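You operate a simulated robot arm through the tools that you are given. There is no shell and no other tool. Be economical: measure what you need, move in short steps, check, and stop when the job is done.

You run a simulated robot arm. Do the job below in one go: nothing can be reset, and whatever is moved stays where it is left.

TASK
Take the battery one on the packing table and put it away on the motor test bench. Then put the bearing with the orange cage on the packing table away on the bench at station two. Then put the can marked "grease" from the bench at station one on the black sheet. Then put the box marked "2" from the bench at station two on the low shelf of the bench with two stations. Keep to this order. Set down upright: battery one, can.

Only the result counts: the job must be done as asked and must still hold three seconds after the hand-in. Knocking over, shifting, dropping, spilling or breaking anything else fails it. Flat cloth is picked up by pressing the open fingertips on it (5 to 10 N) and closing them slowly along it; thin cloth reads only 2 to 8 mm in the jaws.

THE ROBOT
A 7-joint arm with a two-finger parallel gripper on a trunk, on a base that drives. Base frame: it is fixed to the floor where the robot stands at the start and does not move with it; the origin is under the middle of the robot, x ahead of it, y to its left, z up. Units: mm, degrees, N and s.
Its first joint turns from -115.0 to 115.0 degrees. Places, roughly: bearing with the orange cage (4x4x2 cm) [600, 0, 800]; bench at station two [-4800, -2900, 800]; black sheet (22x13x1 cm) [-3500, -3100, 800]; grey box one, grey box two, shim box [-4500, -3000, 750]; low shelf of the bench with two stations [-4100, -2900, 200]; motor test bench [-10000, -200, 800]; red grease tin, teal can [-3000, -3000, 750]. Payload 3.91 kg.
The TCP is the grasp point between the finger pads, 30 mm short of the fingertips. In the tool frame z runs along the fingers and y along their closing line. Largest opening 110 mm; finger width 20, thickness 10; the body of the gripper, 48 by 112 mm, starts 55 mm behind the TCP.
Orientation is that of the tool frame in the base frame, as a unit quaternion [x, y, z, w]. With the fingers straight down and closing along the base's y, the tool's x points along the base's -x, its y along +y and its z along -z.

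THE INTERFACE
- The arm moves only by the tool step_arm. Its argument "rows" is a list of rows, each a list of 3 entries, a list of its own where there are three numbers: the shift along the tool's x, y, z in mm, then the turn, a rotation vector about the tool's x, y, z in degrees, then the closure, from 0 (fully open) to 1 (shut). In form: [[[x, y, z], [rx, ry, rz], gripper], ...]. A call has 1 to 10 rows; each row is the pose to reach, as a shift and turn from the pose commanded when the call began, along the tool's axes at that moment. A row lasts 0.2 s, in which the tool goes at most 50 mm and 8.6 degrees; a call with a longer step from one row to the next is refused whole, and so is a gripper value outside its range. Where a pose cannot be reached the arm comes as near as it can. A force on the tool above 40 N (or 10 N above the force at the start of the call, whichever is more), or a blocked arm, ends the call early, and 0.2 s more pass. The fingers move at their own pace (about 153 mm/s each) and stop on an object; they squeeze with about 32 N. The grip force told is the motor's: it shows also when the fingers shut on nothing. Time passes only in rows, and 0.2 s behind the last, so rows that repeat a pose let the fingers close. The reply holds the time, the measured pose of the TCP, the force on the tool along the base axes, the opening and the grip force, in the units named above and with some noise, with the torque about the TCP (base axes, N m) and any sound that the robot's microphone picked up, and new pictures: "show" is both (left out), scene, wrist or none.
- Cameras (640 x 400 px; columns grow to the right, rows downward): "scene" is now at [229.4, 183.4, 1317.6]; the picture's right is [-0.25, -0.97, 0.00], its down [-0.51, 0.13, -0.85] and it looks along [0.82, -0.21, -0.53] (base axes); focal length 272 px, centre (320, 200). "wrist" rides on the gripper at [72, 17, -103] in the tool frame; the picture's right is [-0.23, 0.97, 0.00], its down [-0.76, -0.18, -0.62] and it looks along [-0.61, -0.14, 0.78] (tool axes); focal length 222 px, centre (320, 200). There is no depth. A picture from a camera that has moved, and an enlarged one, comes with that camera's place and axes in the base frame and with its lens.
- lift_body(by): slides the trunk up (or, below 0, down) by that many mm; the arm and the scene camera ride with it, the base frame stays. It gives what a move gives, with no picture.
- drive_base(legs): drives the robot by 1 to 6 legs, each [ahead, left, turn to the left] in mm, mm and degrees, along the robot's own axes; the way and the turn of a leg run together, so that a leg with both is an arc; at most 1500 mm and 180 degrees a leg. The arm and the cameras ride along, it lands a little off, and it stops where it bumps. It gives what a move gives, and a new picture of the scene camera.
- pan_tilt(pan, tilt): turns the head with the scene camera to pan (to the left, within 80 degrees either way) and tilt (down, from -29 to 69), counted from straight ahead of the robot. It gives what a move gives, and a new picture of the scene camera.
- zoom(camera, box): a new picture of the part [left, top, right, bottom] of that camera's present view, enlarged. It takes no simulated time.
- hand_in(): hands the job in; it is judged then, once.

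Go step by step. Nothing tells you exact positions but the pictures and the camera data: compare them with the known pose of the tool, close in by small moves and look again before you grip or let go. The budget is 165 turns and 260 pictures, counting those below and the enlarged ones. Unless the task says otherwise, let go and move clear before handing in.

The tools are called after "Emit:" as name(argument=value, ...) on one line, values as JSON. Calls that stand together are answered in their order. step_arm: Moves the arm, as the interface text tells. Its arguments: {"type":"object","properties":{"rows":{"type":"array","items":{"type":"array"}},"show":{"type":"string","enum":["both","scene","wrist","none"]}},"required":["rows"]} The other tools are called the same way: lift_body (by) slides the trunk up or down; drive_base (legs) drives the base; pan_tilt (pan, tilt) turns the head that bears the scene camera; zoom (camera, box) takes an enlarged picture of a part of a camera's view; hand_in () hands the job in.

At the start:

```text
time_s: 0.0
tcp_pos: [538.0, 12.2, 1127.9]
tool_rot: [0.0, 1.0, -0.001, 0.0]
force: [-0.1, -0.6, -0.7]
moment: [0.01, -0.01, 0.0]
opening: 110.0
gripper_force: 0.1
trunk travel left (down, up): [-650.0, 340.0]
robot x, y, heading: [-2.3, -1.0, 0.1]
head pan, tilt: [-14.5, 31.9]
```

scene: 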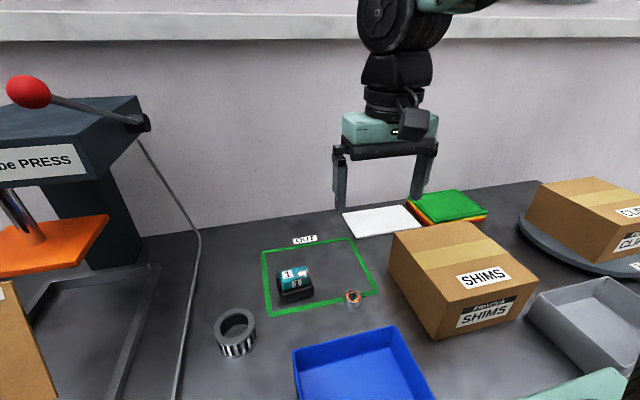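
wrist: 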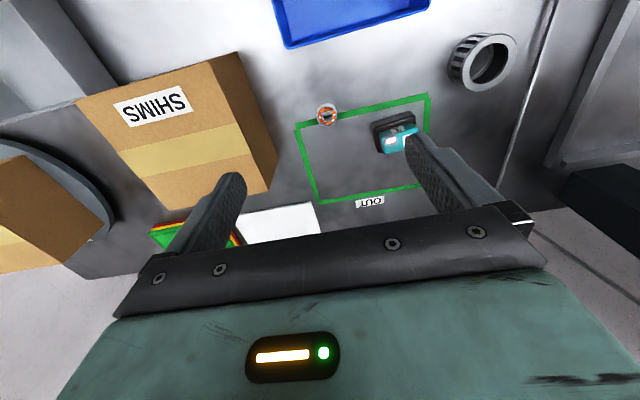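

I see the packing table with a small battery marked "1" near [690,130] and the orange-caged bearing near [629,0]. I zoom in before closing in.

Emit:
zoom(camera="scene", box=[240, 230, 400, 330])

Emit:
zoom(camera="wrist", box=[280, 80, 440, 180])

```text
4.00 times, centred on (320, 280) of scene
camera zoom: at [229.4, 183.4, 1317.6], right [-0.25, -0.97, 0.0], down [-0.51, 0.13, -0.85], along [0.82, -0.21, -0.53], focal length 1089 px, centre (320, -120)
```

zoom: 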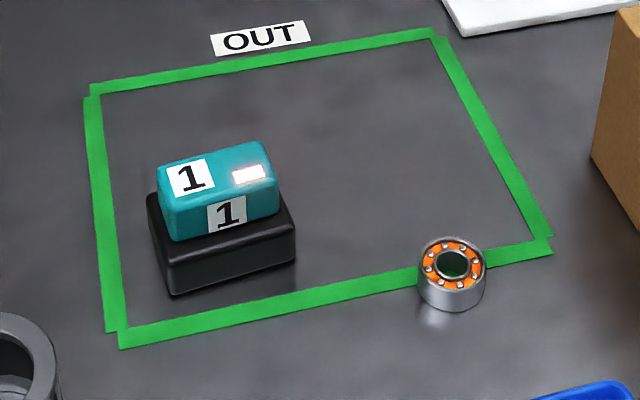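

```text
4.00 times, centred on (360, 130) of wrist
camera zoom: at [466.3, 30.4, 1231.9], right [0.23, 0.97, 0.0], down [0.76, -0.18, 0.62], along [0.61, -0.14, -0.78], focal length 888 px, centre (160, 480)
```

zoom: 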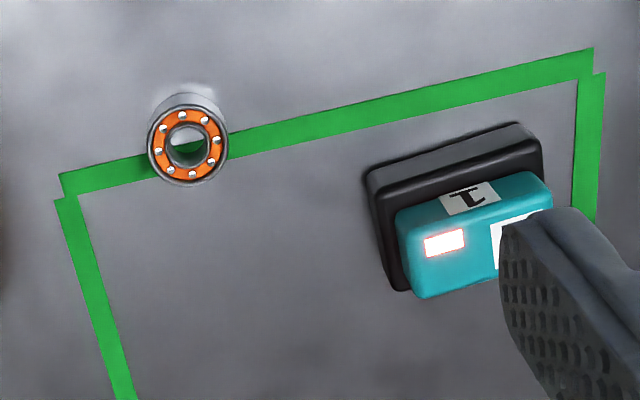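

The battery looks about 70 mm long along y, teal on a wider black base, top near z≈815. I move above it and look again.

Emit:
step_arm(rows=[[[-22, 16, 32], [0, 0, 0], 0], [[-44, 33, 65], [0, 0, 0], 0], [[-66, 49, 98], [0, 0, 0], 0], [[-88, 66, 131], [0, 0, 0], 0], [[-110, 82, 163], [0, 0, 0], 0], [[-132, 99, 190], [0, 0, 0], 0], [[-154, 115, 205], [0, 0, 0], 0], [[-154, 115, 205], [0, 0, 0], 0]])

```text
time_s: 1.8
tcp_pos: [691.6, 128.2, 921.5]
tool_rot: [0.0, 1.0, 0.0, -0.001]
force: [0.3, 0.2, -0.5]
moment: [-0.03, 0.03, -0.03]
opening: 110.1
gripper_force: 0.0
trunk travel left (down, up): [-650.0, 340.0]
robot x, y, heading: [-3.0, -0.1, 0.1]
head pan, tilt: [-14.5, 31.9]
camera scene: at [229.4, 183.4, 1317.6], right [-0.25, -0.97, 0.0], down [-0.51, 0.13, -0.85], along [0.82, -0.21, -0.53], focal length 272 px, centre (320, 200)
camera wrist: at [620.0, 145.7, 1026.5], right [0.23, 0.97, 0.0], down [0.76, -0.18, 0.62], along [0.61, -0.14, -0.78], focal length 222 px, centre (320, 200)
```

scene: 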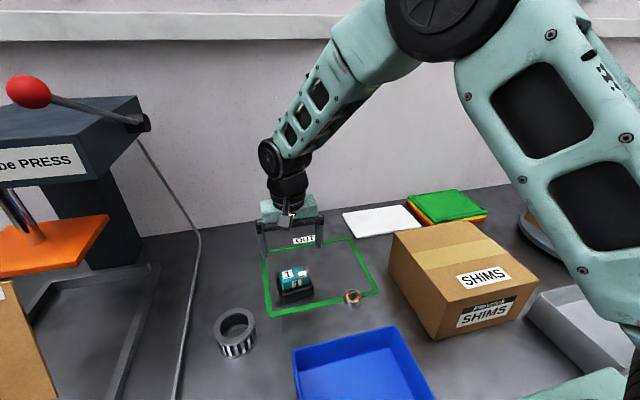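
wrist: 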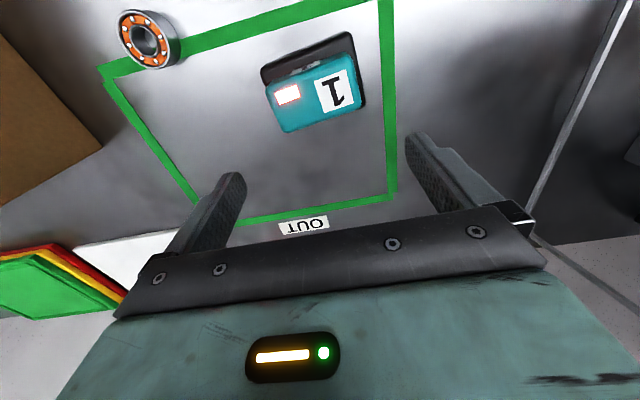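

Triangulating puts the table near z≈788 and the battery top at ≈850, centred near [661,131], turned about 4°. I line up above it and look.

Emit:
step_arm(rows=[[[16, 1, 5], [0, 0, -2], 0], [[31, 3, 15], [0, 0, -4], 0], [[31, 3, 33], [0, 0, -4], 0], [[31, 3, 33], [0, 0, -4], 0]])

Emit:
zoom(camera="scene", box=[220, 200, 380, 300])

```text
time_s: 2.8
tcp_pos: [660.8, 129.0, 889.3]
tool_rot: [-0.035, 0.999, -0.001, 0.0]
force: [0.3, 0.2, -0.5]
moment: [0.02, -0.02, 0.01]
opening: 110.0
gripper_force: 0.1
trunk travel left (down, up): [-650.0, 340.0]
robot x, y, heading: [1.9, -2.9, -0.2]
head pan, tilt: [-14.5, 31.9]
camera scene: at [229.5, 183.4, 1317.6], right [-0.25, -0.97, 0.0], down [-0.51, 0.13, -0.85], along [0.82, -0.21, -0.53], focal length 272 px, centre (320, 200)
camera wrist: at [588.1, 143.2, 993.4], right [0.16, 0.99, 0.0], down [0.77, -0.12, 0.62], along [0.62, -0.1, -0.78], focal length 222 px, centre (320, 200)
```

scene: 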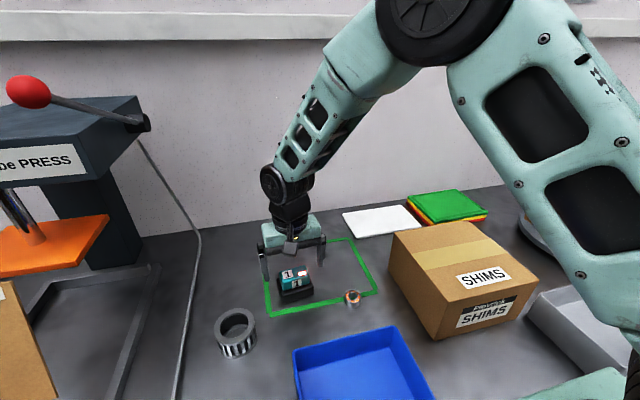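
wrist: 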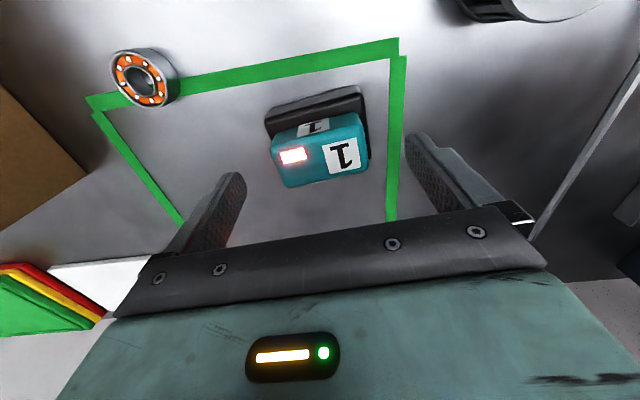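

```text
4.00 times, centred on (300, 250) of scene
camera zoom: at [229.5, 183.4, 1317.6], right [-0.25, -0.97, 0.0], down [-0.51, 0.13, -0.85], along [0.82, -0.21, -0.53], focal length 1089 px, centre (400, 0)
```

zoom: 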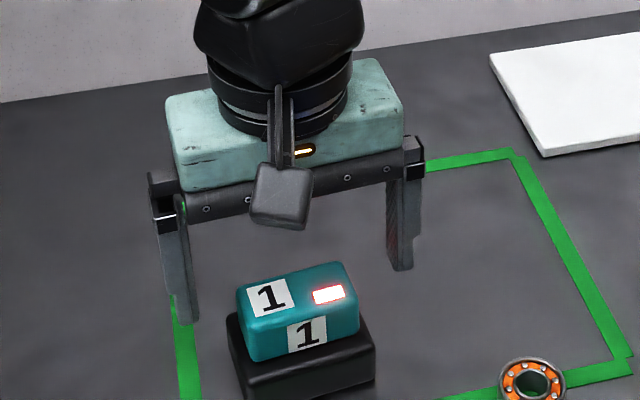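

The battery now reads [665,131], top ≈847. I descend to put the fingertips around the teal part, just above the black base.

Emit:
step_arm(rows=[[[-4, 2, 15], [0, 0, 0], 0], [[-4, 2, 30], [0, 0, 0], 0], [[-4, 2, 38], [0, 0, 0], 0], [[-4, 2, 38], [0, 0, 0], 0]])

Emit:
zoom(camera="scene", box=[220, 200, 380, 300])

```text
time_s: 3.8
tcp_pos: [664.8, 132.1, 853.1]
tool_rot: [-0.036, 0.999, -0.001, 0.0]
force: [-0.2, -0.1, -0.2]
moment: [-0.02, 0.03, -0.02]
opening: 109.9
gripper_force: 0.0
trunk travel left (down, up): [-650.0, 340.0]
robot x, y, heading: [0.8, -0.2, 0.0]
head pan, tilt: [-14.5, 31.9]
camera scene: at [229.4, 183.4, 1317.6], right [-0.25, -0.97, 0.0], down [-0.51, 0.13, -0.85], along [0.82, -0.21, -0.53], focal length 272 px, centre (320, 200)
camera wrist: at [592.1, 145.1, 955.6], right [0.16, 0.99, 0.0], down [0.77, -0.12, 0.62], along [0.62, -0.1, -0.78], focal length 222 px, centre (320, 200)
```

scene: 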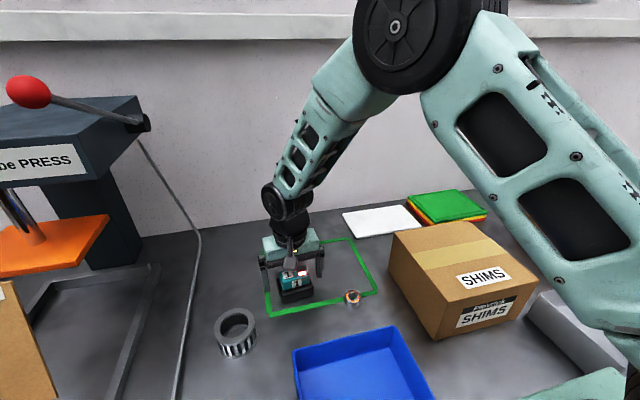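
wrist: 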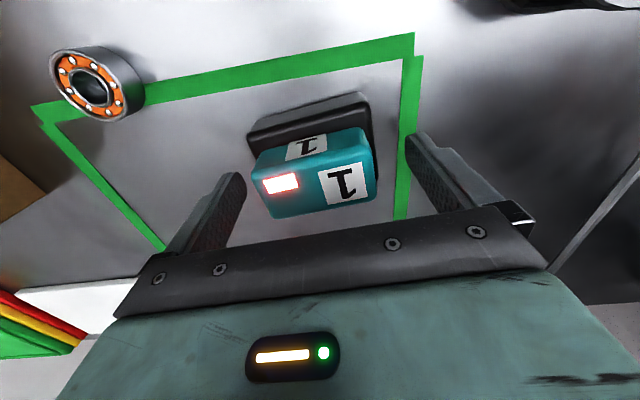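

```text
4.00 times, centred on (300, 250) of scene
camera zoom: at [229.4, 183.4, 1317.6], right [-0.25, -0.97, 0.0], down [-0.51, 0.13, -0.85], along [0.82, -0.21, -0.53], focal length 1089 px, centre (400, 0)
```

zoom: 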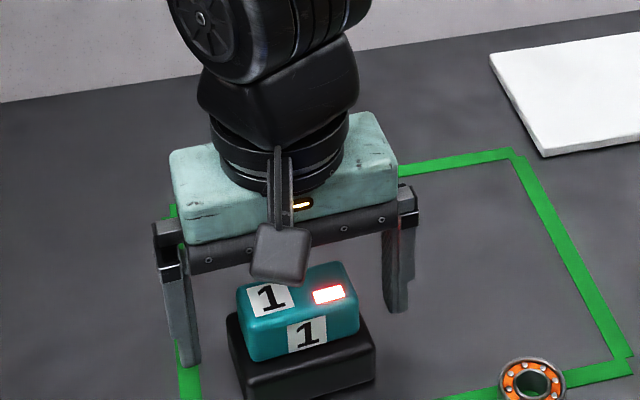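

Nearly centred; I shift about 4 mm in y, then close.

Emit:
step_arm(rows=[[[0, -4, 2], [0, 0, 0], 0], [[0, -4, 2], [0, 0, 0], 0.3], [[0, -4, 2], [0, 0, 0], 0.5], [[0, -4, 2], [0, 0, 0], 1], [[0, -4, 2], [0, 0, 0], 1], [[0, -4, 2], [0, 0, 0], 1]])

Emit:
zoom(camera="scene", box=[220, 200, 380, 300])

```text
time_s: 5.2
tcp_pos: [665.5, 129.9, 849.7]
tool_rot: [-0.035, 0.999, -0.001, 0.001]
force: [0.9, 1.1, 2.8]
moment: [0.2, -0.15, 0.04]
opening: 75.5
gripper_force: 31.8
trunk travel left (down, up): [-650.0, 340.0]
robot x, y, heading: [2.3, -0.8, 0.1]
head pan, tilt: [-14.5, 31.9]
camera scene: at [229.4, 183.5, 1317.6], right [-0.25, -0.97, 0.0], down [-0.51, 0.13, -0.85], along [0.82, -0.21, -0.53], focal length 272 px, centre (320, 200)
camera wrist: at [592.4, 141.3, 954.0], right [0.16, 0.99, 0.0], down [0.77, -0.12, 0.62], along [0.62, -0.1, -0.78], focal length 222 px, centre (320, 200)
```

scene: 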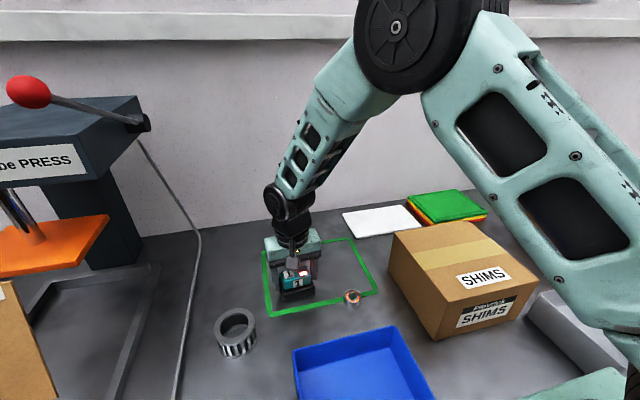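
wrist: 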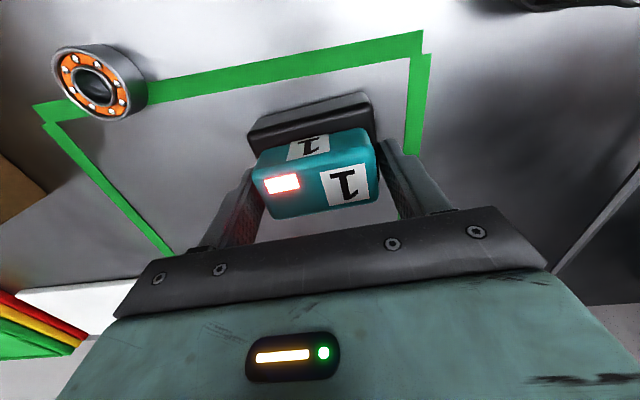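

```text
4.00 times, centred on (300, 250) of scene
camera zoom: at [229.4, 183.5, 1317.6], right [-0.25, -0.97, 0.0], down [-0.51, 0.13, -0.85], along [0.82, -0.21, -0.53], focal length 1089 px, centre (400, 0)
```

zoom: 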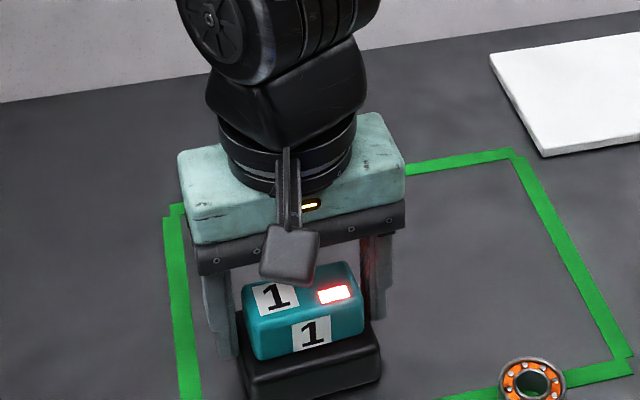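

It grips at 75.5 mm opening. I lift a little and check it comes as one piece.

Emit:
step_arm(rows=[[[0, 0, -10], [0, 0, 0], 1], [[0, 0, -30], [0, 0, 0], 1], [[0, 0, -60], [0, 0, 0], 1], [[0, 0, -60], [0, 0, 0], 1]])

Emit:
zoom(camera="scene", box=[220, 180, 380, 280])

```text
time_s: 6.2
tcp_pos: [665.8, 128.1, 909.2]
tool_rot: [-0.036, 0.999, -0.001, -0.001]
force: [0.4, 0.3, -3.9]
moment: [0.0, 0.0, 0.04]
opening: 75.9
gripper_force: 32.6
trunk travel left (down, up): [-650.0, 340.0]
robot x, y, heading: [2.4, 1.9, 0.1]
head pan, tilt: [-14.5, 31.9]
camera scene: at [229.6, 183.5, 1317.6], right [-0.25, -0.97, 0.0], down [-0.51, 0.13, -0.85], along [0.82, -0.21, -0.53], focal length 272 px, centre (320, 200)
camera wrist: at [593.1, 141.5, 1013.0], right [0.16, 0.99, 0.0], down [0.77, -0.12, 0.62], along [0.62, -0.1, -0.78], focal length 222 px, centre (320, 200)
```

scene: 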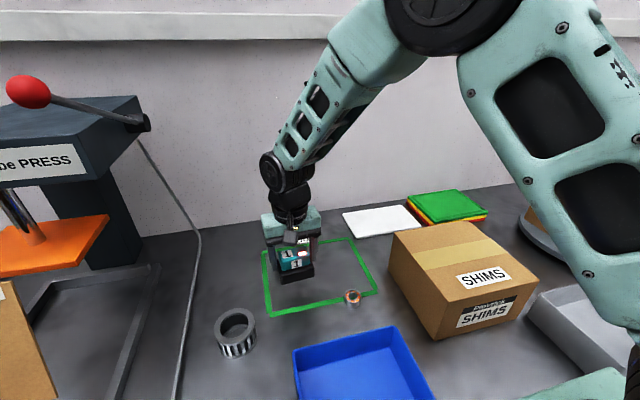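
wrist: 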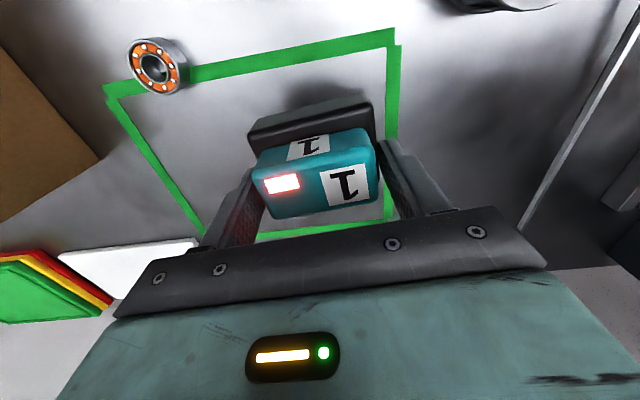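

```text
4.00 times, centred on (300, 230) of scene
camera zoom: at [229.6, 183.5, 1317.6], right [-0.25, -0.97, 0.0], down [-0.51, 0.13, -0.85], along [0.82, -0.21, -0.53], focal length 1089 px, centre (400, 80)
```

zoom: 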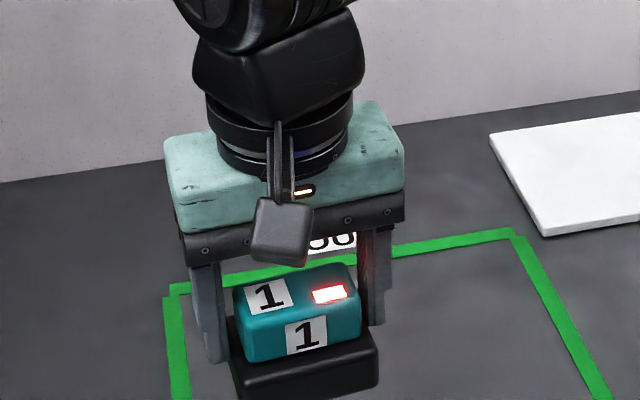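

It comes up as one piece. I raise and retract the arm to the starting carry pose, then look around.

Emit:
step_arm(rows=[[[0, 0, -45], [0, 0, 0], 1], [[0, 0, -90], [0, 0, 0], 1], [[20, -20, -130], [0, 0, 0], 1], [[45, -45, -165], [0, 0, 0], 1], [[70, -70, -200], [0, 0, 0], 1], [[100, -95, -218], [0, 0, 0], 1], [[130, -115, -220], [0, 0, 0], 1], [[130, -115, -220], [0, 0, 0], 1]], show="none")

Emit:
pan_tilt(pan=80, tilt=15)

Emit:
pan_tilt(pan=-80, tilt=15)

```text
time_s: 8.0
tcp_pos: [541.3, 5.9, 1130.6]
tool_rot: [-0.035, 0.999, -0.001, 0.0]
force: [-0.3, -0.3, -3.5]
moment: [0.01, -0.02, 0.02]
opening: 75.6
gripper_force: 32.0
trunk travel left (down, up): [-650.0, 340.0]
robot x, y, heading: [-1.3, 0.9, 0.1]
head pan, tilt: [-14.5, 31.9]
```

```text
time_s: 9.7
tcp_pos: [543.5, 6.4, 1128.8]
tool_rot: [-0.035, 0.999, -0.001, 0.0]
force: [0.0, -0.9, -2.0]
moment: [0.01, -0.01, 0.03]
opening: 75.5
gripper_force: 32.0
trunk travel left (down, up): [-650.0, 340.0]
robot x, y, heading: [1.0, 0.6, -0.1]
head pan, tilt: [80.0, 15.0]
camera scene: at [159.0, 297.7, 1344.8], right [0.98, -0.17, 0.0], down [-0.05, -0.25, -0.97], along [0.17, 0.95, -0.26], focal length 272 px, centre (320, 200)
```

scene: 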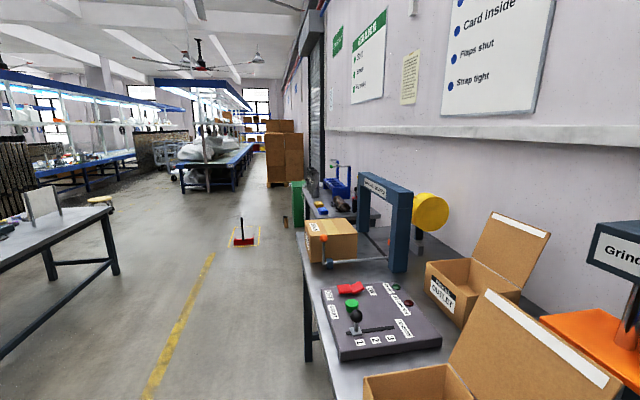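

```text
time_s: 12.2
tcp_pos: [542.2, 7.8, 1129.0]
tool_rot: [-0.035, 0.999, -0.001, 0.0]
force: [0.3, 0.2, -3.6]
moment: [0.04, -0.02, 0.05]
opening: 75.5
gripper_force: 32.0
trunk travel left (down, up): [-650.0, 340.0]
robot x, y, heading: [-3.8, 0.0, 0.0]
head pan, tilt: [-80.0, 15.0]
camera scene: at [159.0, 113.8, 1344.8], right [-0.98, -0.17, 0.0], down [-0.05, 0.25, -0.97], along [0.17, -0.95, -0.26], focal length 272 px, centre (320, 200)
```

scene: 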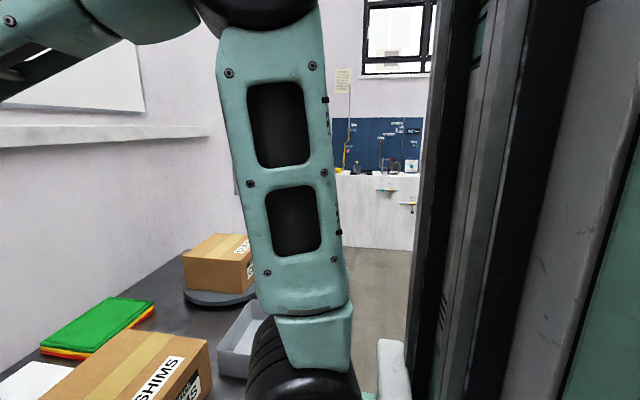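

An industrial hall: the aisle runs along y behind me. I back off from the table, then turn to survey the route west.

Emit:
pan_tilt(pan=0, tilt=15)

Emit:
drive_base(legs=[[-450, 0, 0], [0, 0, 110]])

Emit:
pan_tilt(pan=70, tilt=15)

```text
time_s: 13.7
tcp_pos: [542.6, 6.6, 1128.9]
tool_rot: [-0.035, 0.999, 0.0, -0.001]
force: [-0.4, 0.7, -3.2]
moment: [0.0, -0.01, -0.02]
opening: 75.3
gripper_force: 31.7
trunk travel left (down, up): [-650.0, 340.0]
robot x, y, heading: [-2.1, 2.3, 0.0]
head pan, tilt: [0.0, 15.0]
camera scene: at [236.2, 205.7, 1344.8], right [0.0, -1.0, 0.0], down [-0.26, 0.0, -0.97], along [0.97, 0.0, -0.26], focal length 272 px, centre (320, 200)
```

scene: 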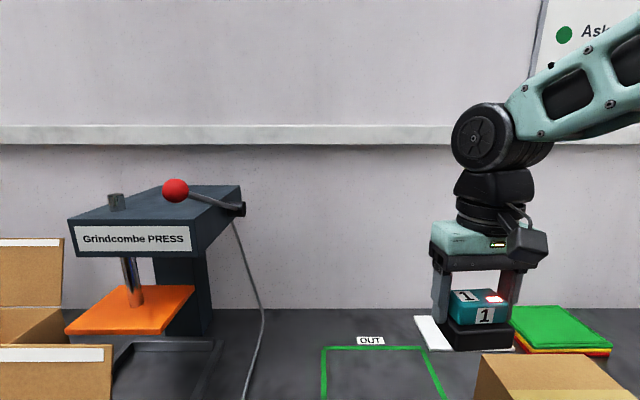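

```text
time_s: 21.0
tcp_pos: [-640.9, 509.8, 1129.3]
tool_rot: [0.839, -0.544, 0.001, -0.001]
force: [0.1, 0.6, -2.4]
moment: [0.01, 0.04, -0.01]
opening: 75.6
gripper_force: 32.1
trunk travel left (down, up): [-650.0, 340.0]
robot x, y, heading: [-450.3, 2.8, 110.0]
head pan, tilt: [0.0, 15.0]
camera scene: at [-721.9, 152.4, 1344.8], right [0.94, 0.34, 0.0], down [0.09, -0.24, -0.97], along [-0.33, 0.91, -0.26], focal length 272 px, centre (320, 200)
```

scene: 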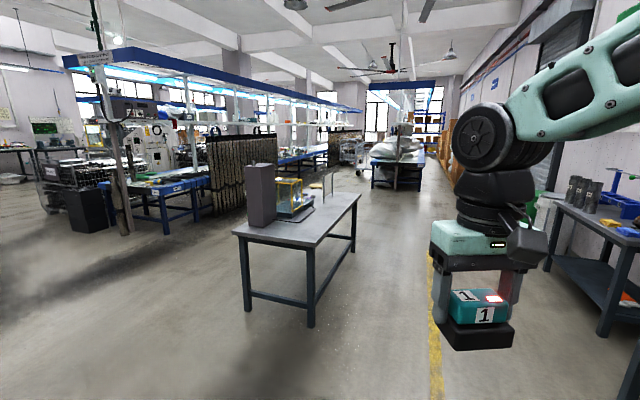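

```text
time_s: 22.4
tcp_pos: [-640.3, 507.2, 1127.9]
tool_rot: [0.839, -0.545, 0.0, -0.001]
force: [-0.5, -0.2, -3.2]
moment: [0.04, 0.02, 0.01]
opening: 75.6
gripper_force: 32.0
trunk travel left (down, up): [-650.0, 340.0]
robot x, y, heading: [-446.3, -0.5, 110.2]
head pan, tilt: [70.0, 15.0]
camera scene: at [-783.3, 64.6, 1344.8], right [0.0, 1.0, 0.0], down [0.26, 0.0, -0.97], along [-0.97, 0.0, -0.26], focal length 272 px, centre (320, 200)
```

scene: 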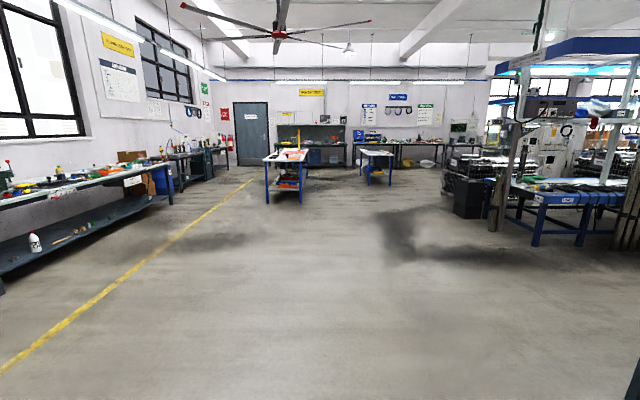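

Looking along −x I see the bench on the left wall (y≈−3000) and a far back wall bench. I zoom into the distance for the motor test bench.

Emit:
zoom(camera="scene", box=[220, 80, 460, 230])

Emit:
zoom(camera="scene", box=[0, 130, 240, 280])

```text
2.67 times, centred on (340, 155) of scene
camera zoom: at [-783.3, 64.6, 1344.8], right [0.0, 1.0, 0.0], down [0.26, 0.0, -0.97], along [-0.97, 0.0, -0.26], focal length 726 px, centre (267, 320)
```

zoom: 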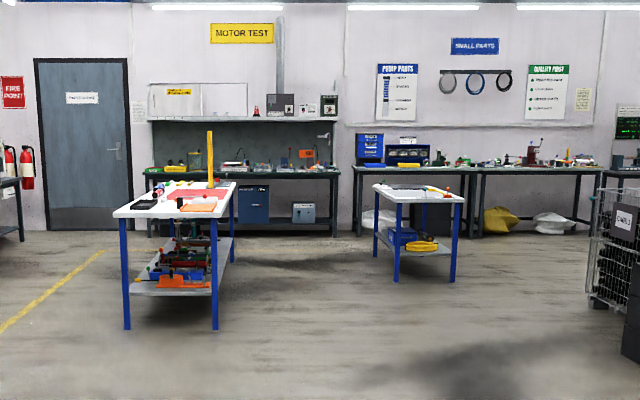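

```text
2.67 times, centred on (120, 205) of scene
camera zoom: at [-783.3, 64.6, 1344.8], right [0.0, 1.0, 0.0], down [0.26, 0.0, -0.97], along [-0.97, 0.0, -0.26], focal length 726 px, centre (853, 187)
```

zoom: 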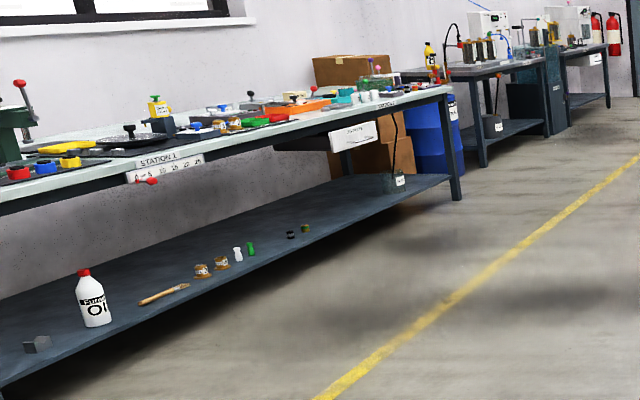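

The motor test bench is at the far wall, under the "MOTOR TEST" sign; the gap between the white tables is around y≈+450. I turn to face −x and drive along that lane.

Emit:
drive_base(legs=[[0, 0, 69.8], [1500, -225, 0], [1500, -225, 0], [1500, 0, 0]])

Emit:
pan_tilt(pan=0, tilt=15)

```text
refused: leg 2 is longer than a leg can be; nothing moved
```

```text
time_s: 23.8
tcp_pos: [-641.1, 508.3, 1129.3]
tool_rot: [0.839, -0.545, 0.0, -0.001]
force: [-0.2, 0.6, -3.2]
moment: [0.02, 0.02, 0.02]
opening: 75.3
gripper_force: 32.4
trunk travel left (down, up): [-650.0, 340.0]
robot x, y, heading: [-450.8, -2.2, 110.1]
head pan, tilt: [0.0, 15.0]
camera scene: at [-721.9, 152.3, 1344.8], right [0.94, 0.34, 0.0], down [0.09, -0.24, -0.97], along [-0.33, 0.91, -0.26], focal length 272 px, centre (320, 200)
```

scene: 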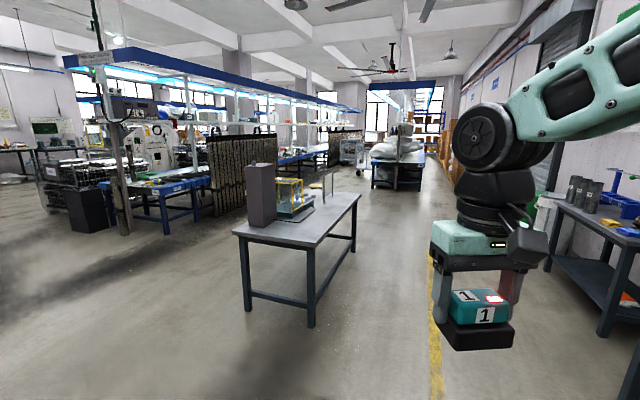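

Emit:
drive_base(legs=[[0, 0, 69.9], [1450, -225, 0], [1450, -225, 0], [1450, 0, 0], [1450, 0, 0]])

```text
time_s: 54.7
tcp_pos: [-6798.2, 540.0, 1130.5]
tool_rot: [1.0, 0.023, 0.0, 0.0]
force: [0.3, 0.4, -3.5]
moment: [-0.04, 0.01, -0.04]
opening: 75.4
gripper_force: 32.3
trunk travel left (down, up): [-650.0, 340.0]
robot x, y, heading: [-6258.6, 533.4, 178.9]
head pan, tilt: [0.0, 15.0]
camera scene: at [-6495.6, 335.2, 1344.8], right [0.02, 1.0, 0.0], down [0.26, -0.01, -0.97], along [-0.97, 0.02, -0.26], focal length 272 px, centre (320, 200)
```

scene: 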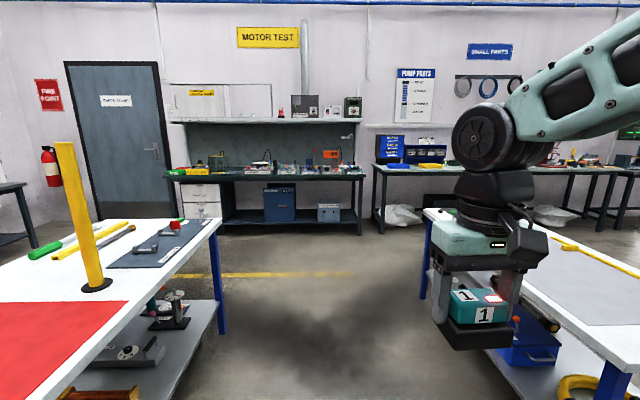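

The gap between the white tables is y≈−230…1050; I'm near its middle. I continue through and look at the bench.

Emit:
drive_base(legs=[[1000, 100, 1], [1200, 0, 0]])

Emit:
zoom(camera="scene", box=[120, 60, 440, 260])

```text
time_s: 65.5
tcp_pos: [-8992.6, 441.2, 1130.7]
tool_rot: [0.999, 0.036, 0.0, -0.001]
force: [-0.3, -0.5, -4.1]
moment: [0.01, -0.01, -0.01]
opening: 75.3
gripper_force: 31.7
trunk travel left (down, up): [-650.0, 340.0]
robot x, y, heading: [-8448.5, 449.1, -180.1]
head pan, tilt: [0.0, 15.0]
camera scene: at [-8684.7, 244.4, 1344.8], right [0.0, 1.0, 0.0], down [0.26, 0.0, -0.97], along [-0.97, 0.0, -0.26], focal length 272 px, centre (320, 200)
```

scene: 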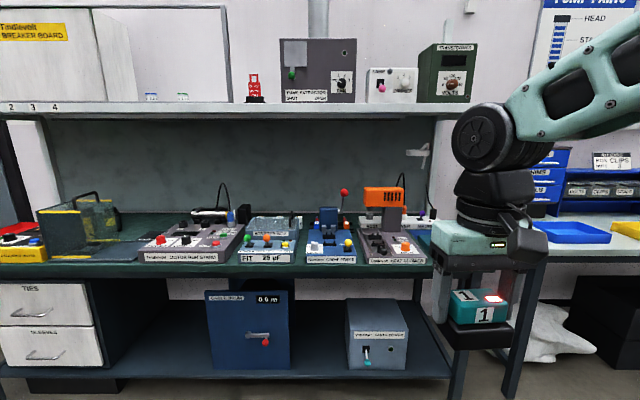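

```text
2.00 times, centred on (280, 160) of scene
camera zoom: at [-8684.7, 244.4, 1344.8], right [0.0, 1.0, 0.0], down [0.26, 0.0, -0.97], along [-0.97, 0.0, -0.26], focal length 545 px, centre (400, 280)
```

zoom: 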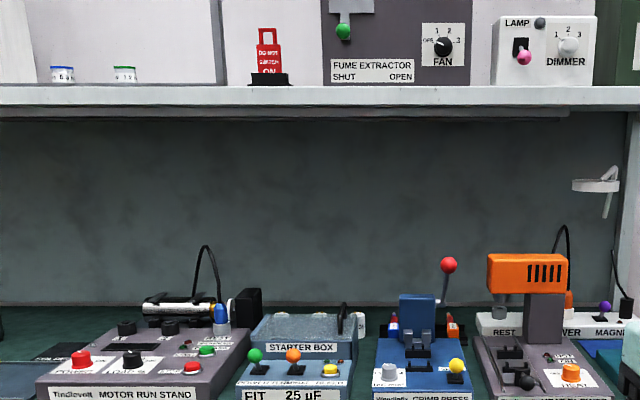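

I need a view from higher to see where a battery belongs on the bench. I raise the trunk and tilt down.

Emit:
lift_body(by=300)

Emit:
drive_base(legs=[[300, 350, 0]])

Emit:
pan_tilt(pan=8, tilt=42)

```text
time_s: 68.5
tcp_pos: [-8992.8, 441.4, 1427.3]
tool_rot: [0.999, 0.037, 0.0, -0.001]
force: [0.6, 0.3, -3.7]
moment: [-0.03, 0.02, 0.03]
opening: 75.6
gripper_force: 32.7
trunk travel left (down, up): [-950.0, 40.0]
robot x, y, heading: [-8450.1, 454.4, -179.9]
head pan, tilt: [0.0, 15.0]
```

```text
time_s: 71.3
tcp_pos: [-9290.9, 94.8, 1428.3]
tool_rot: [0.999, 0.034, 0.0, 0.0]
force: [0.0, 0.0, -4.1]
moment: [-0.03, -0.01, -0.01]
opening: 75.6
gripper_force: 32.2
trunk travel left (down, up): [-950.0, 40.0]
robot x, y, heading: [-8751.3, 102.5, 180.0]
head pan, tilt: [0.0, 15.0]
camera scene: at [-8983.4, -102.8, 1644.8], right [0.0, 1.0, 0.0], down [0.26, 0.0, -0.97], along [-0.97, 0.0, -0.26], focal length 272 px, centre (320, 200)
```

scene: 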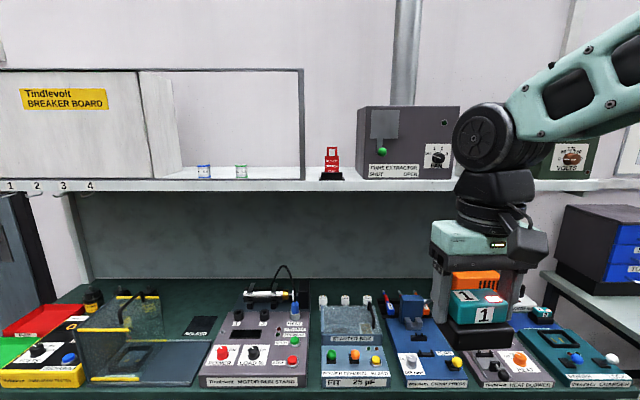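

```text
time_s: 72.2
tcp_pos: [-9291.8, 94.9, 1428.8]
tool_rot: [0.999, 0.035, 0.0, -0.001]
force: [0.3, 0.8, -3.6]
moment: [0.0, -0.01, 0.01]
opening: 75.6
gripper_force: 32.3
trunk travel left (down, up): [-950.0, 40.0]
robot x, y, heading: [-8751.0, 96.8, 179.9]
head pan, tilt: [8.0, 42.0]
camera scene: at [-8973.0, -114.6, 1602.3], right [-0.14, 0.99, 0.0], down [0.66, 0.09, -0.74], along [-0.74, -0.1, -0.67], focal length 272 px, centre (320, 200)
```

scene: 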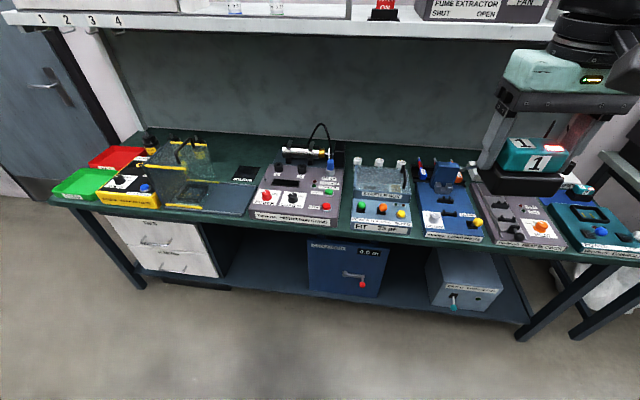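

A teal device with a dark bay sits at the right end — likely a battery charger. I zoom in on it and on the other candidates.

Emit:
zoom(camera="scene", box=[460, 150, 640, 262])

Emit:
zoom(camera="scene", box=[40, 120, 360, 240])

Emit:
pan_tilt(pan=-20, tilt=42)

```text
3.56 times, centred on (550, 206) of scene
camera zoom: at [-8973.0, -114.6, 1602.3], right [-0.14, 0.99, 0.0], down [0.66, 0.09, -0.74], along [-0.74, -0.1, -0.67], focal length 968 px, centre (-498, 179)
```

zoom: 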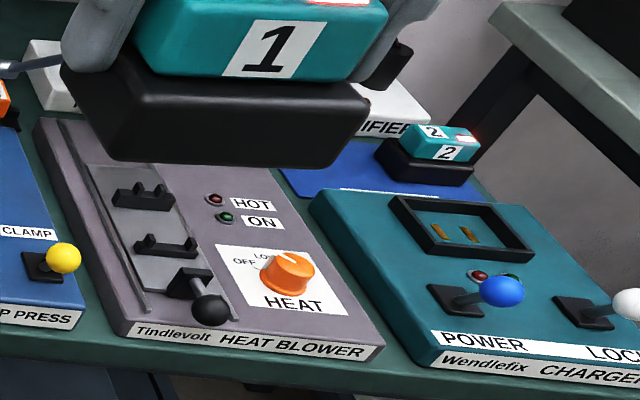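

```text
2.00 times, centred on (200, 180) of scene
camera zoom: at [-8973.0, -114.6, 1602.3], right [-0.14, 0.99, 0.0], down [0.66, 0.09, -0.74], along [-0.74, -0.1, -0.67], focal length 545 px, centre (560, 240)
```

zoom: 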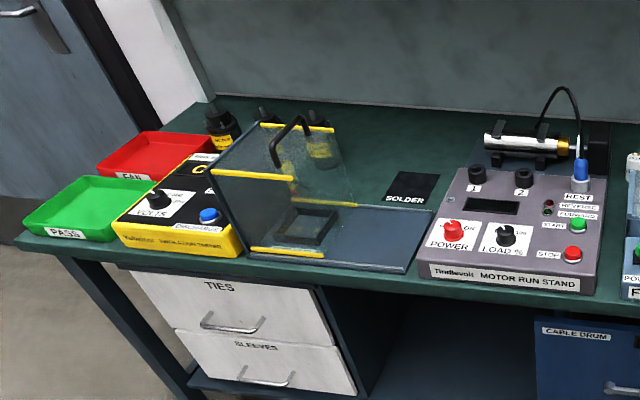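

```text
time_s: 73.1
tcp_pos: [-9291.5, 94.6, 1429.8]
tool_rot: [0.999, 0.034, 0.0, -0.001]
force: [0.0, -0.5, -3.2]
moment: [-0.01, 0.03, 0.0]
opening: 75.3
gripper_force: 32.1
trunk travel left (down, up): [-950.0, 40.0]
robot x, y, heading: [-8746.3, 102.1, 180.1]
head pan, tilt: [-20.0, 42.0]
camera scene: at [-8968.7, -74.5, 1602.3], right [0.34, 0.94, 0.0], down [0.63, -0.23, -0.74], along [-0.7, 0.25, -0.67], focal length 272 px, centre (320, 200)
```

scene: 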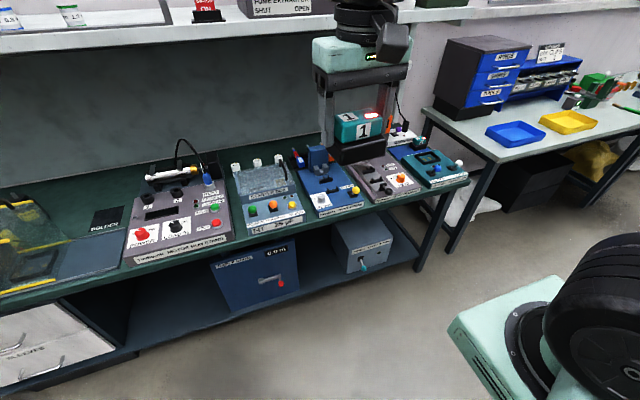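

Battery 2 rests on a blue mat behind the charger, at about [-10030, 890]; that mat looks like the batteries' home. I drive over in front of it for a clear look.

Emit:
drive_base(legs=[[0, -650, 0], [350, 0, 0]])

Emit:
pan_tilt(pan=15, tilt=45)

```text
time_s: 78.6
tcp_pos: [-9636.4, 751.6, 1429.7]
tool_rot: [1.0, 0.031, 0.0, -0.001]
force: [-0.1, -0.1, -3.2]
moment: [-0.01, 0.0, 0.02]
opening: 75.9
gripper_force: 31.9
trunk travel left (down, up): [-950.0, 40.0]
robot x, y, heading: [-9097.7, 751.0, 179.4]
head pan, tilt: [-20.0, 42.0]
camera scene: at [-9314.9, 578.6, 1602.3], right [0.35, 0.94, 0.0], down [0.63, -0.23, -0.74], along [-0.7, 0.26, -0.67], focal length 272 px, centre (320, 200)
```

scene: 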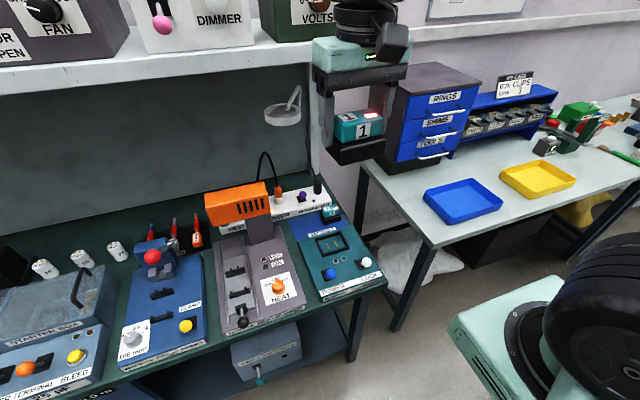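

```text
time_s: 79.6
tcp_pos: [-9636.9, 751.1, 1429.1]
tool_rot: [0.999, 0.032, 0.0, 0.0]
force: [0.0, -0.3, -3.7]
moment: [-0.02, 0.02, 0.0]
opening: 75.6
gripper_force: 32.0
trunk travel left (down, up): [-950.0, 40.0]
robot x, y, heading: [-9090.8, 752.4, 179.6]
head pan, tilt: [15.0, 45.0]
camera scene: at [-9315.5, 529.1, 1598.0], right [-0.25, 0.97, 0.0], down [0.68, 0.18, -0.71], along [-0.68, -0.18, -0.71], focal length 272 px, centre (320, 200)
```

scene: 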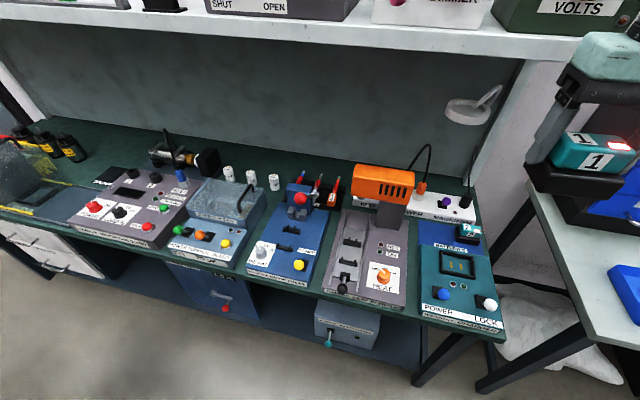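

Emit:
zoom(camera="scene", box=[400, 180, 520, 330])

```text
2.67 times, centred on (460, 255) of scene
camera zoom: at [-9315.5, 529.1, 1598.0], right [-0.25, 0.97, 0.0], down [0.68, 0.18, -0.71], along [-0.68, -0.18, -0.71], focal length 726 px, centre (-53, 53)
```

zoom: 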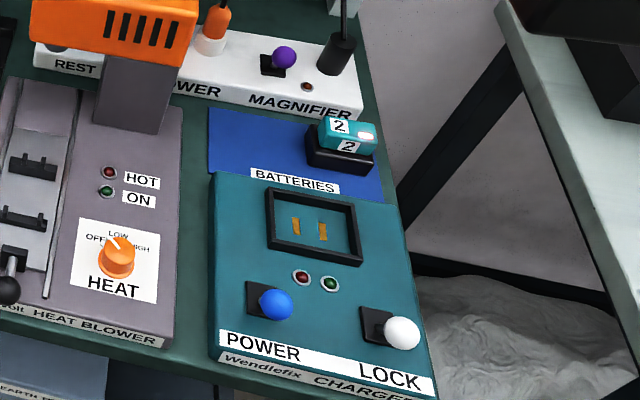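

The mat is labelled "BATTERIES"; its left half (about [-10020, 785]) is free. A white magnifier lamp may hang over it, so I check where that lamp is before reaching in.

Emit:
zoom(camera="scene", box=[400, 60, 560, 160])

Emit:
pan_tilt(pan=-5, tilt=25)

Emit:
step_arm(rows=[[[0, 0, 0], [0, 0, 0], 1]], show="wrist")

```text
4.00 times, centred on (480, 110) of scene
camera zoom: at [-9315.5, 529.1, 1598.0], right [-0.25, 0.97, 0.0], down [0.68, 0.18, -0.71], along [-0.68, -0.18, -0.71], focal length 1089 px, centre (-320, 560)
```

zoom: 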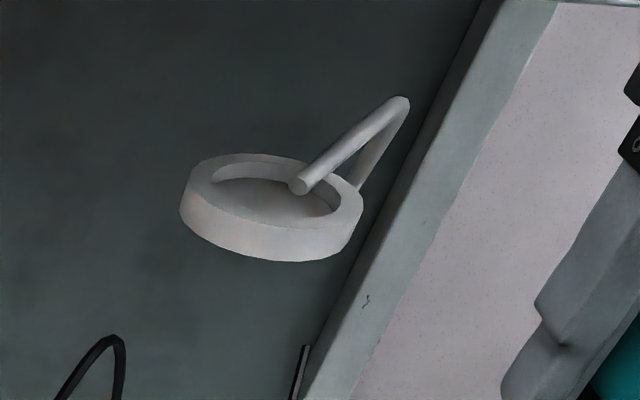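

```text
time_s: 80.5
tcp_pos: [-9637.0, 749.6, 1429.1]
tool_rot: [0.999, 0.032, 0.0, -0.002]
force: [-0.8, -0.1, -3.1]
moment: [0.0, 0.02, 0.03]
opening: 75.6
gripper_force: 31.7
trunk travel left (down, up): [-950.0, 40.0]
robot x, y, heading: [-9093.9, 750.2, 179.5]
head pan, tilt: [-5.0, 25.0]
camera scene: at [-9328.5, 558.1, 1628.5], right [0.09, 1.0, 0.0], down [0.42, -0.04, -0.91], along [-0.9, 0.08, -0.42], focal length 272 px, centre (320, 200)
```

scene: 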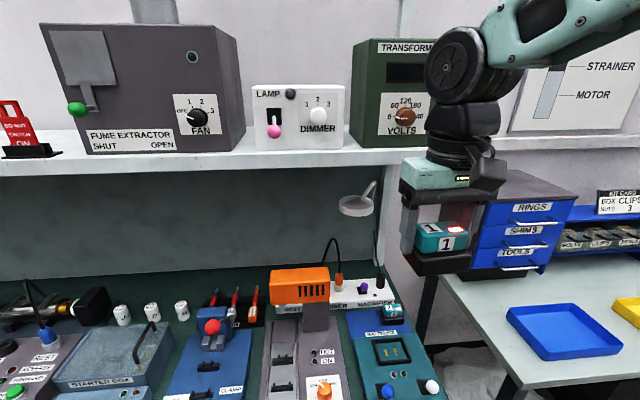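

```text
time_s: 80.8
tcp_pos: [-9636.6, 749.8, 1428.4]
tool_rot: [1.0, 0.031, 0.0, -0.001]
force: [0.1, 0.3, -3.7]
moment: [0.03, 0.03, -0.03]
opening: 75.6
gripper_force: 31.4
trunk travel left (down, up): [-950.0, 40.0]
robot x, y, heading: [-9093.7, 751.9, 179.6]
head pan, tilt: [-5.0, 25.0]
camera wrist: at [-9562.4, 738.4, 1533.0], right [-0.17, -0.99, 0.0], down [-0.77, 0.13, 0.62], along [-0.61, 0.1, -0.78], focal length 222 px, centre (320, 200)
```

wrist: 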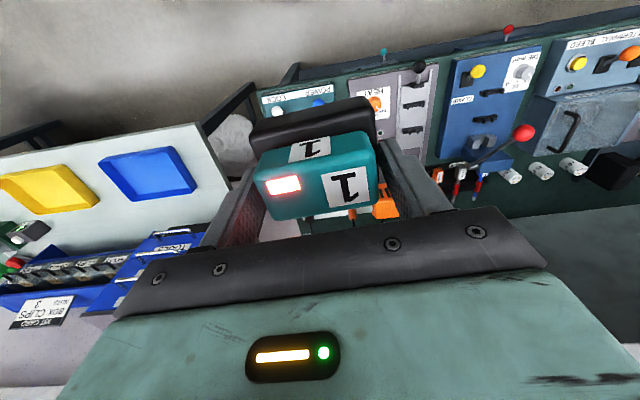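

The lamp disc is near [-10135, 755, 1220], behind and above the spot, so I'll enter low from the front. I lower the trunk and drive closer.

Emit:
lift_body(by=-300)

Emit:
drive_base(legs=[[205, 0, 0.4]])

Emit:
pan_tilt(pan=-12, tilt=35)

```text
time_s: 83.8
tcp_pos: [-9635.9, 749.4, 1130.2]
tool_rot: [1.0, 0.031, 0.001, 0.0]
force: [0.3, -0.3, -2.9]
moment: [-0.01, 0.01, 0.01]
opening: 75.6
gripper_force: 31.9
trunk travel left (down, up): [-650.0, 340.0]
robot x, y, heading: [-9095.8, 753.4, 179.4]
head pan, tilt: [-5.0, 25.0]
```

```text
time_s: 85.5
tcp_pos: [-9841.2, 745.0, 1128.6]
tool_rot: [0.999, 0.036, 0.001, -0.001]
force: [-0.3, 0.8, -3.1]
moment: [0.02, 0.02, -0.01]
opening: 75.5
gripper_force: 32.2
trunk travel left (down, up): [-650.0, 340.0]
robot x, y, heading: [-9296.4, 754.6, -180.1]
head pan, tilt: [-5.0, 25.0]
camera scene: at [-9531.7, 556.7, 1328.5], right [0.09, 1.0, 0.0], down [0.42, -0.04, -0.91], along [-0.9, 0.08, -0.42], focal length 272 px, centre (320, 200)
```

scene: 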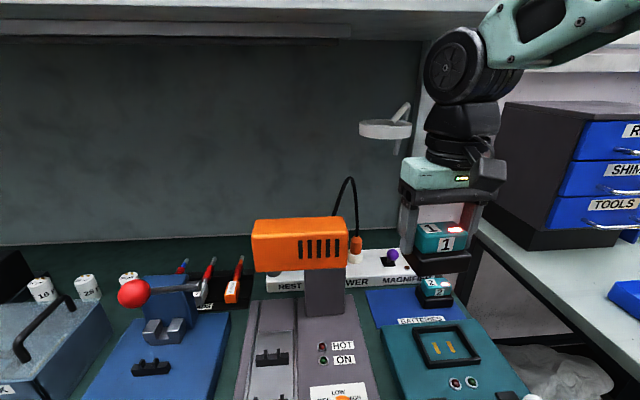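

```text
time_s: 86.2
tcp_pos: [-9841.2, 746.7, 1128.8]
tool_rot: [0.999, 0.036, 0.0, -0.001]
force: [0.3, 0.5, -4.2]
moment: [-0.01, 0.03, 0.01]
opening: 75.8
gripper_force: 32.0
trunk travel left (down, up): [-650.0, 340.0]
robot x, y, heading: [-9298.6, 753.3, -179.9]
head pan, tilt: [-12.0, 35.0]
camera scene: at [-9526.1, 566.9, 1312.8], right [0.21, 0.98, 0.0], down [0.56, -0.12, -0.82], along [-0.8, 0.17, -0.57], focal length 272 px, centre (320, 200)
```

scene: 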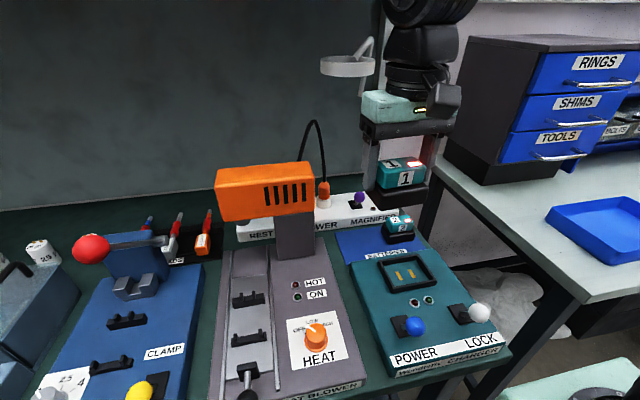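

Let me zoom to measure mat and bench height more precisely.

Emit:
zoom(camera="scene", box=[300, 180, 460, 280])

```text
4.00 times, centred on (380, 230) of scene
camera zoom: at [-9526.1, 566.9, 1312.8], right [0.21, 0.98, 0.0], down [0.56, -0.12, -0.82], along [-0.8, 0.17, -0.57], focal length 1089 px, centre (80, 80)
```

zoom: 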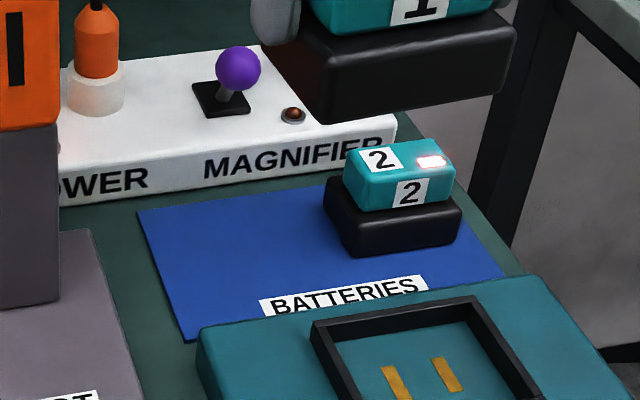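

Combining wide-baseline views, the bench surface is near z≈815 and the free mat half is centred at about [-10015, 778]. I move to a point above the charger, aligned, and look.

Emit:
step_arm(rows=[[[-18, -8, 37], [0, 0, 1], 1], [[-36, -16, 74], [0, 0, 2], 1], [[-55, -24, 111], [0, 0, 3], 1], [[-73, -31, 148], [0, 0, 4.1], 1], [[-91.5, -38.6, 180], [0, 0, 4.1], 1], [[-91.5, -38.6, 180], [0, 0, 4.1], 1]])

Emit:
zoom(camera="scene", box=[280, 150, 480, 275])

```text
time_s: 87.6
tcp_pos: [-9935.3, 778.9, 948.3]
tool_rot: [1.0, 0.0, 0.0, -0.001]
force: [0.5, 0.5, -2.2]
moment: [-0.01, 0.03, -0.04]
opening: 75.5
gripper_force: 31.9
trunk travel left (down, up): [-650.0, 340.0]
robot x, y, heading: [-9297.2, 751.0, -180.0]
head pan, tilt: [-12.0, 35.0]
camera scene: at [-9526.0, 567.0, 1312.8], right [0.21, 0.98, 0.0], down [0.56, -0.12, -0.82], along [-0.8, 0.17, -0.57], focal length 272 px, centre (320, 200)
camera wrist: at [-9862.2, 762.4, 1053.0], right [-0.23, -0.97, 0.0], down [-0.76, 0.18, 0.62], along [-0.61, 0.14, -0.78], focal length 222 px, centre (320, 200)
```

scene: 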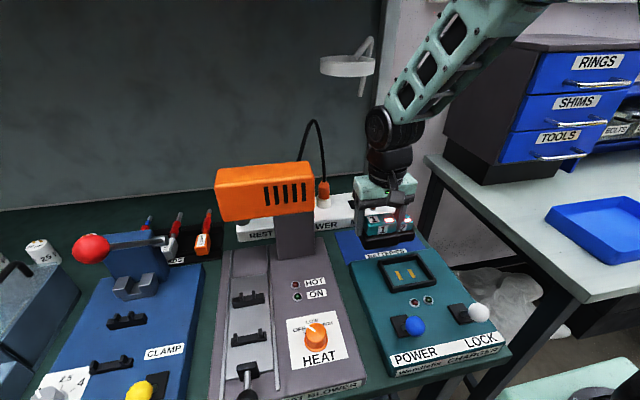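
wrist: 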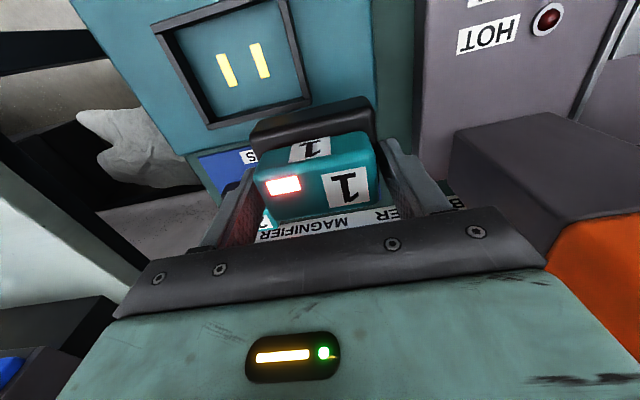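

```text
3.20 times, centred on (380, 212) of scene
camera zoom: at [-9526.0, 567.0, 1312.8], right [0.21, 0.98, 0.0], down [0.56, -0.12, -0.82], along [-0.8, 0.17, -0.57], focal length 871 px, centre (128, 160)
```

zoom: 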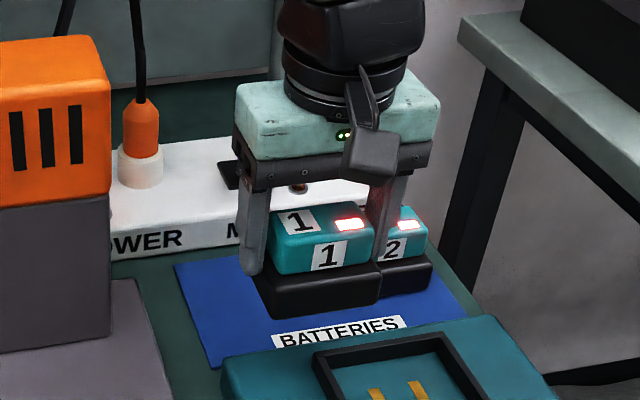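

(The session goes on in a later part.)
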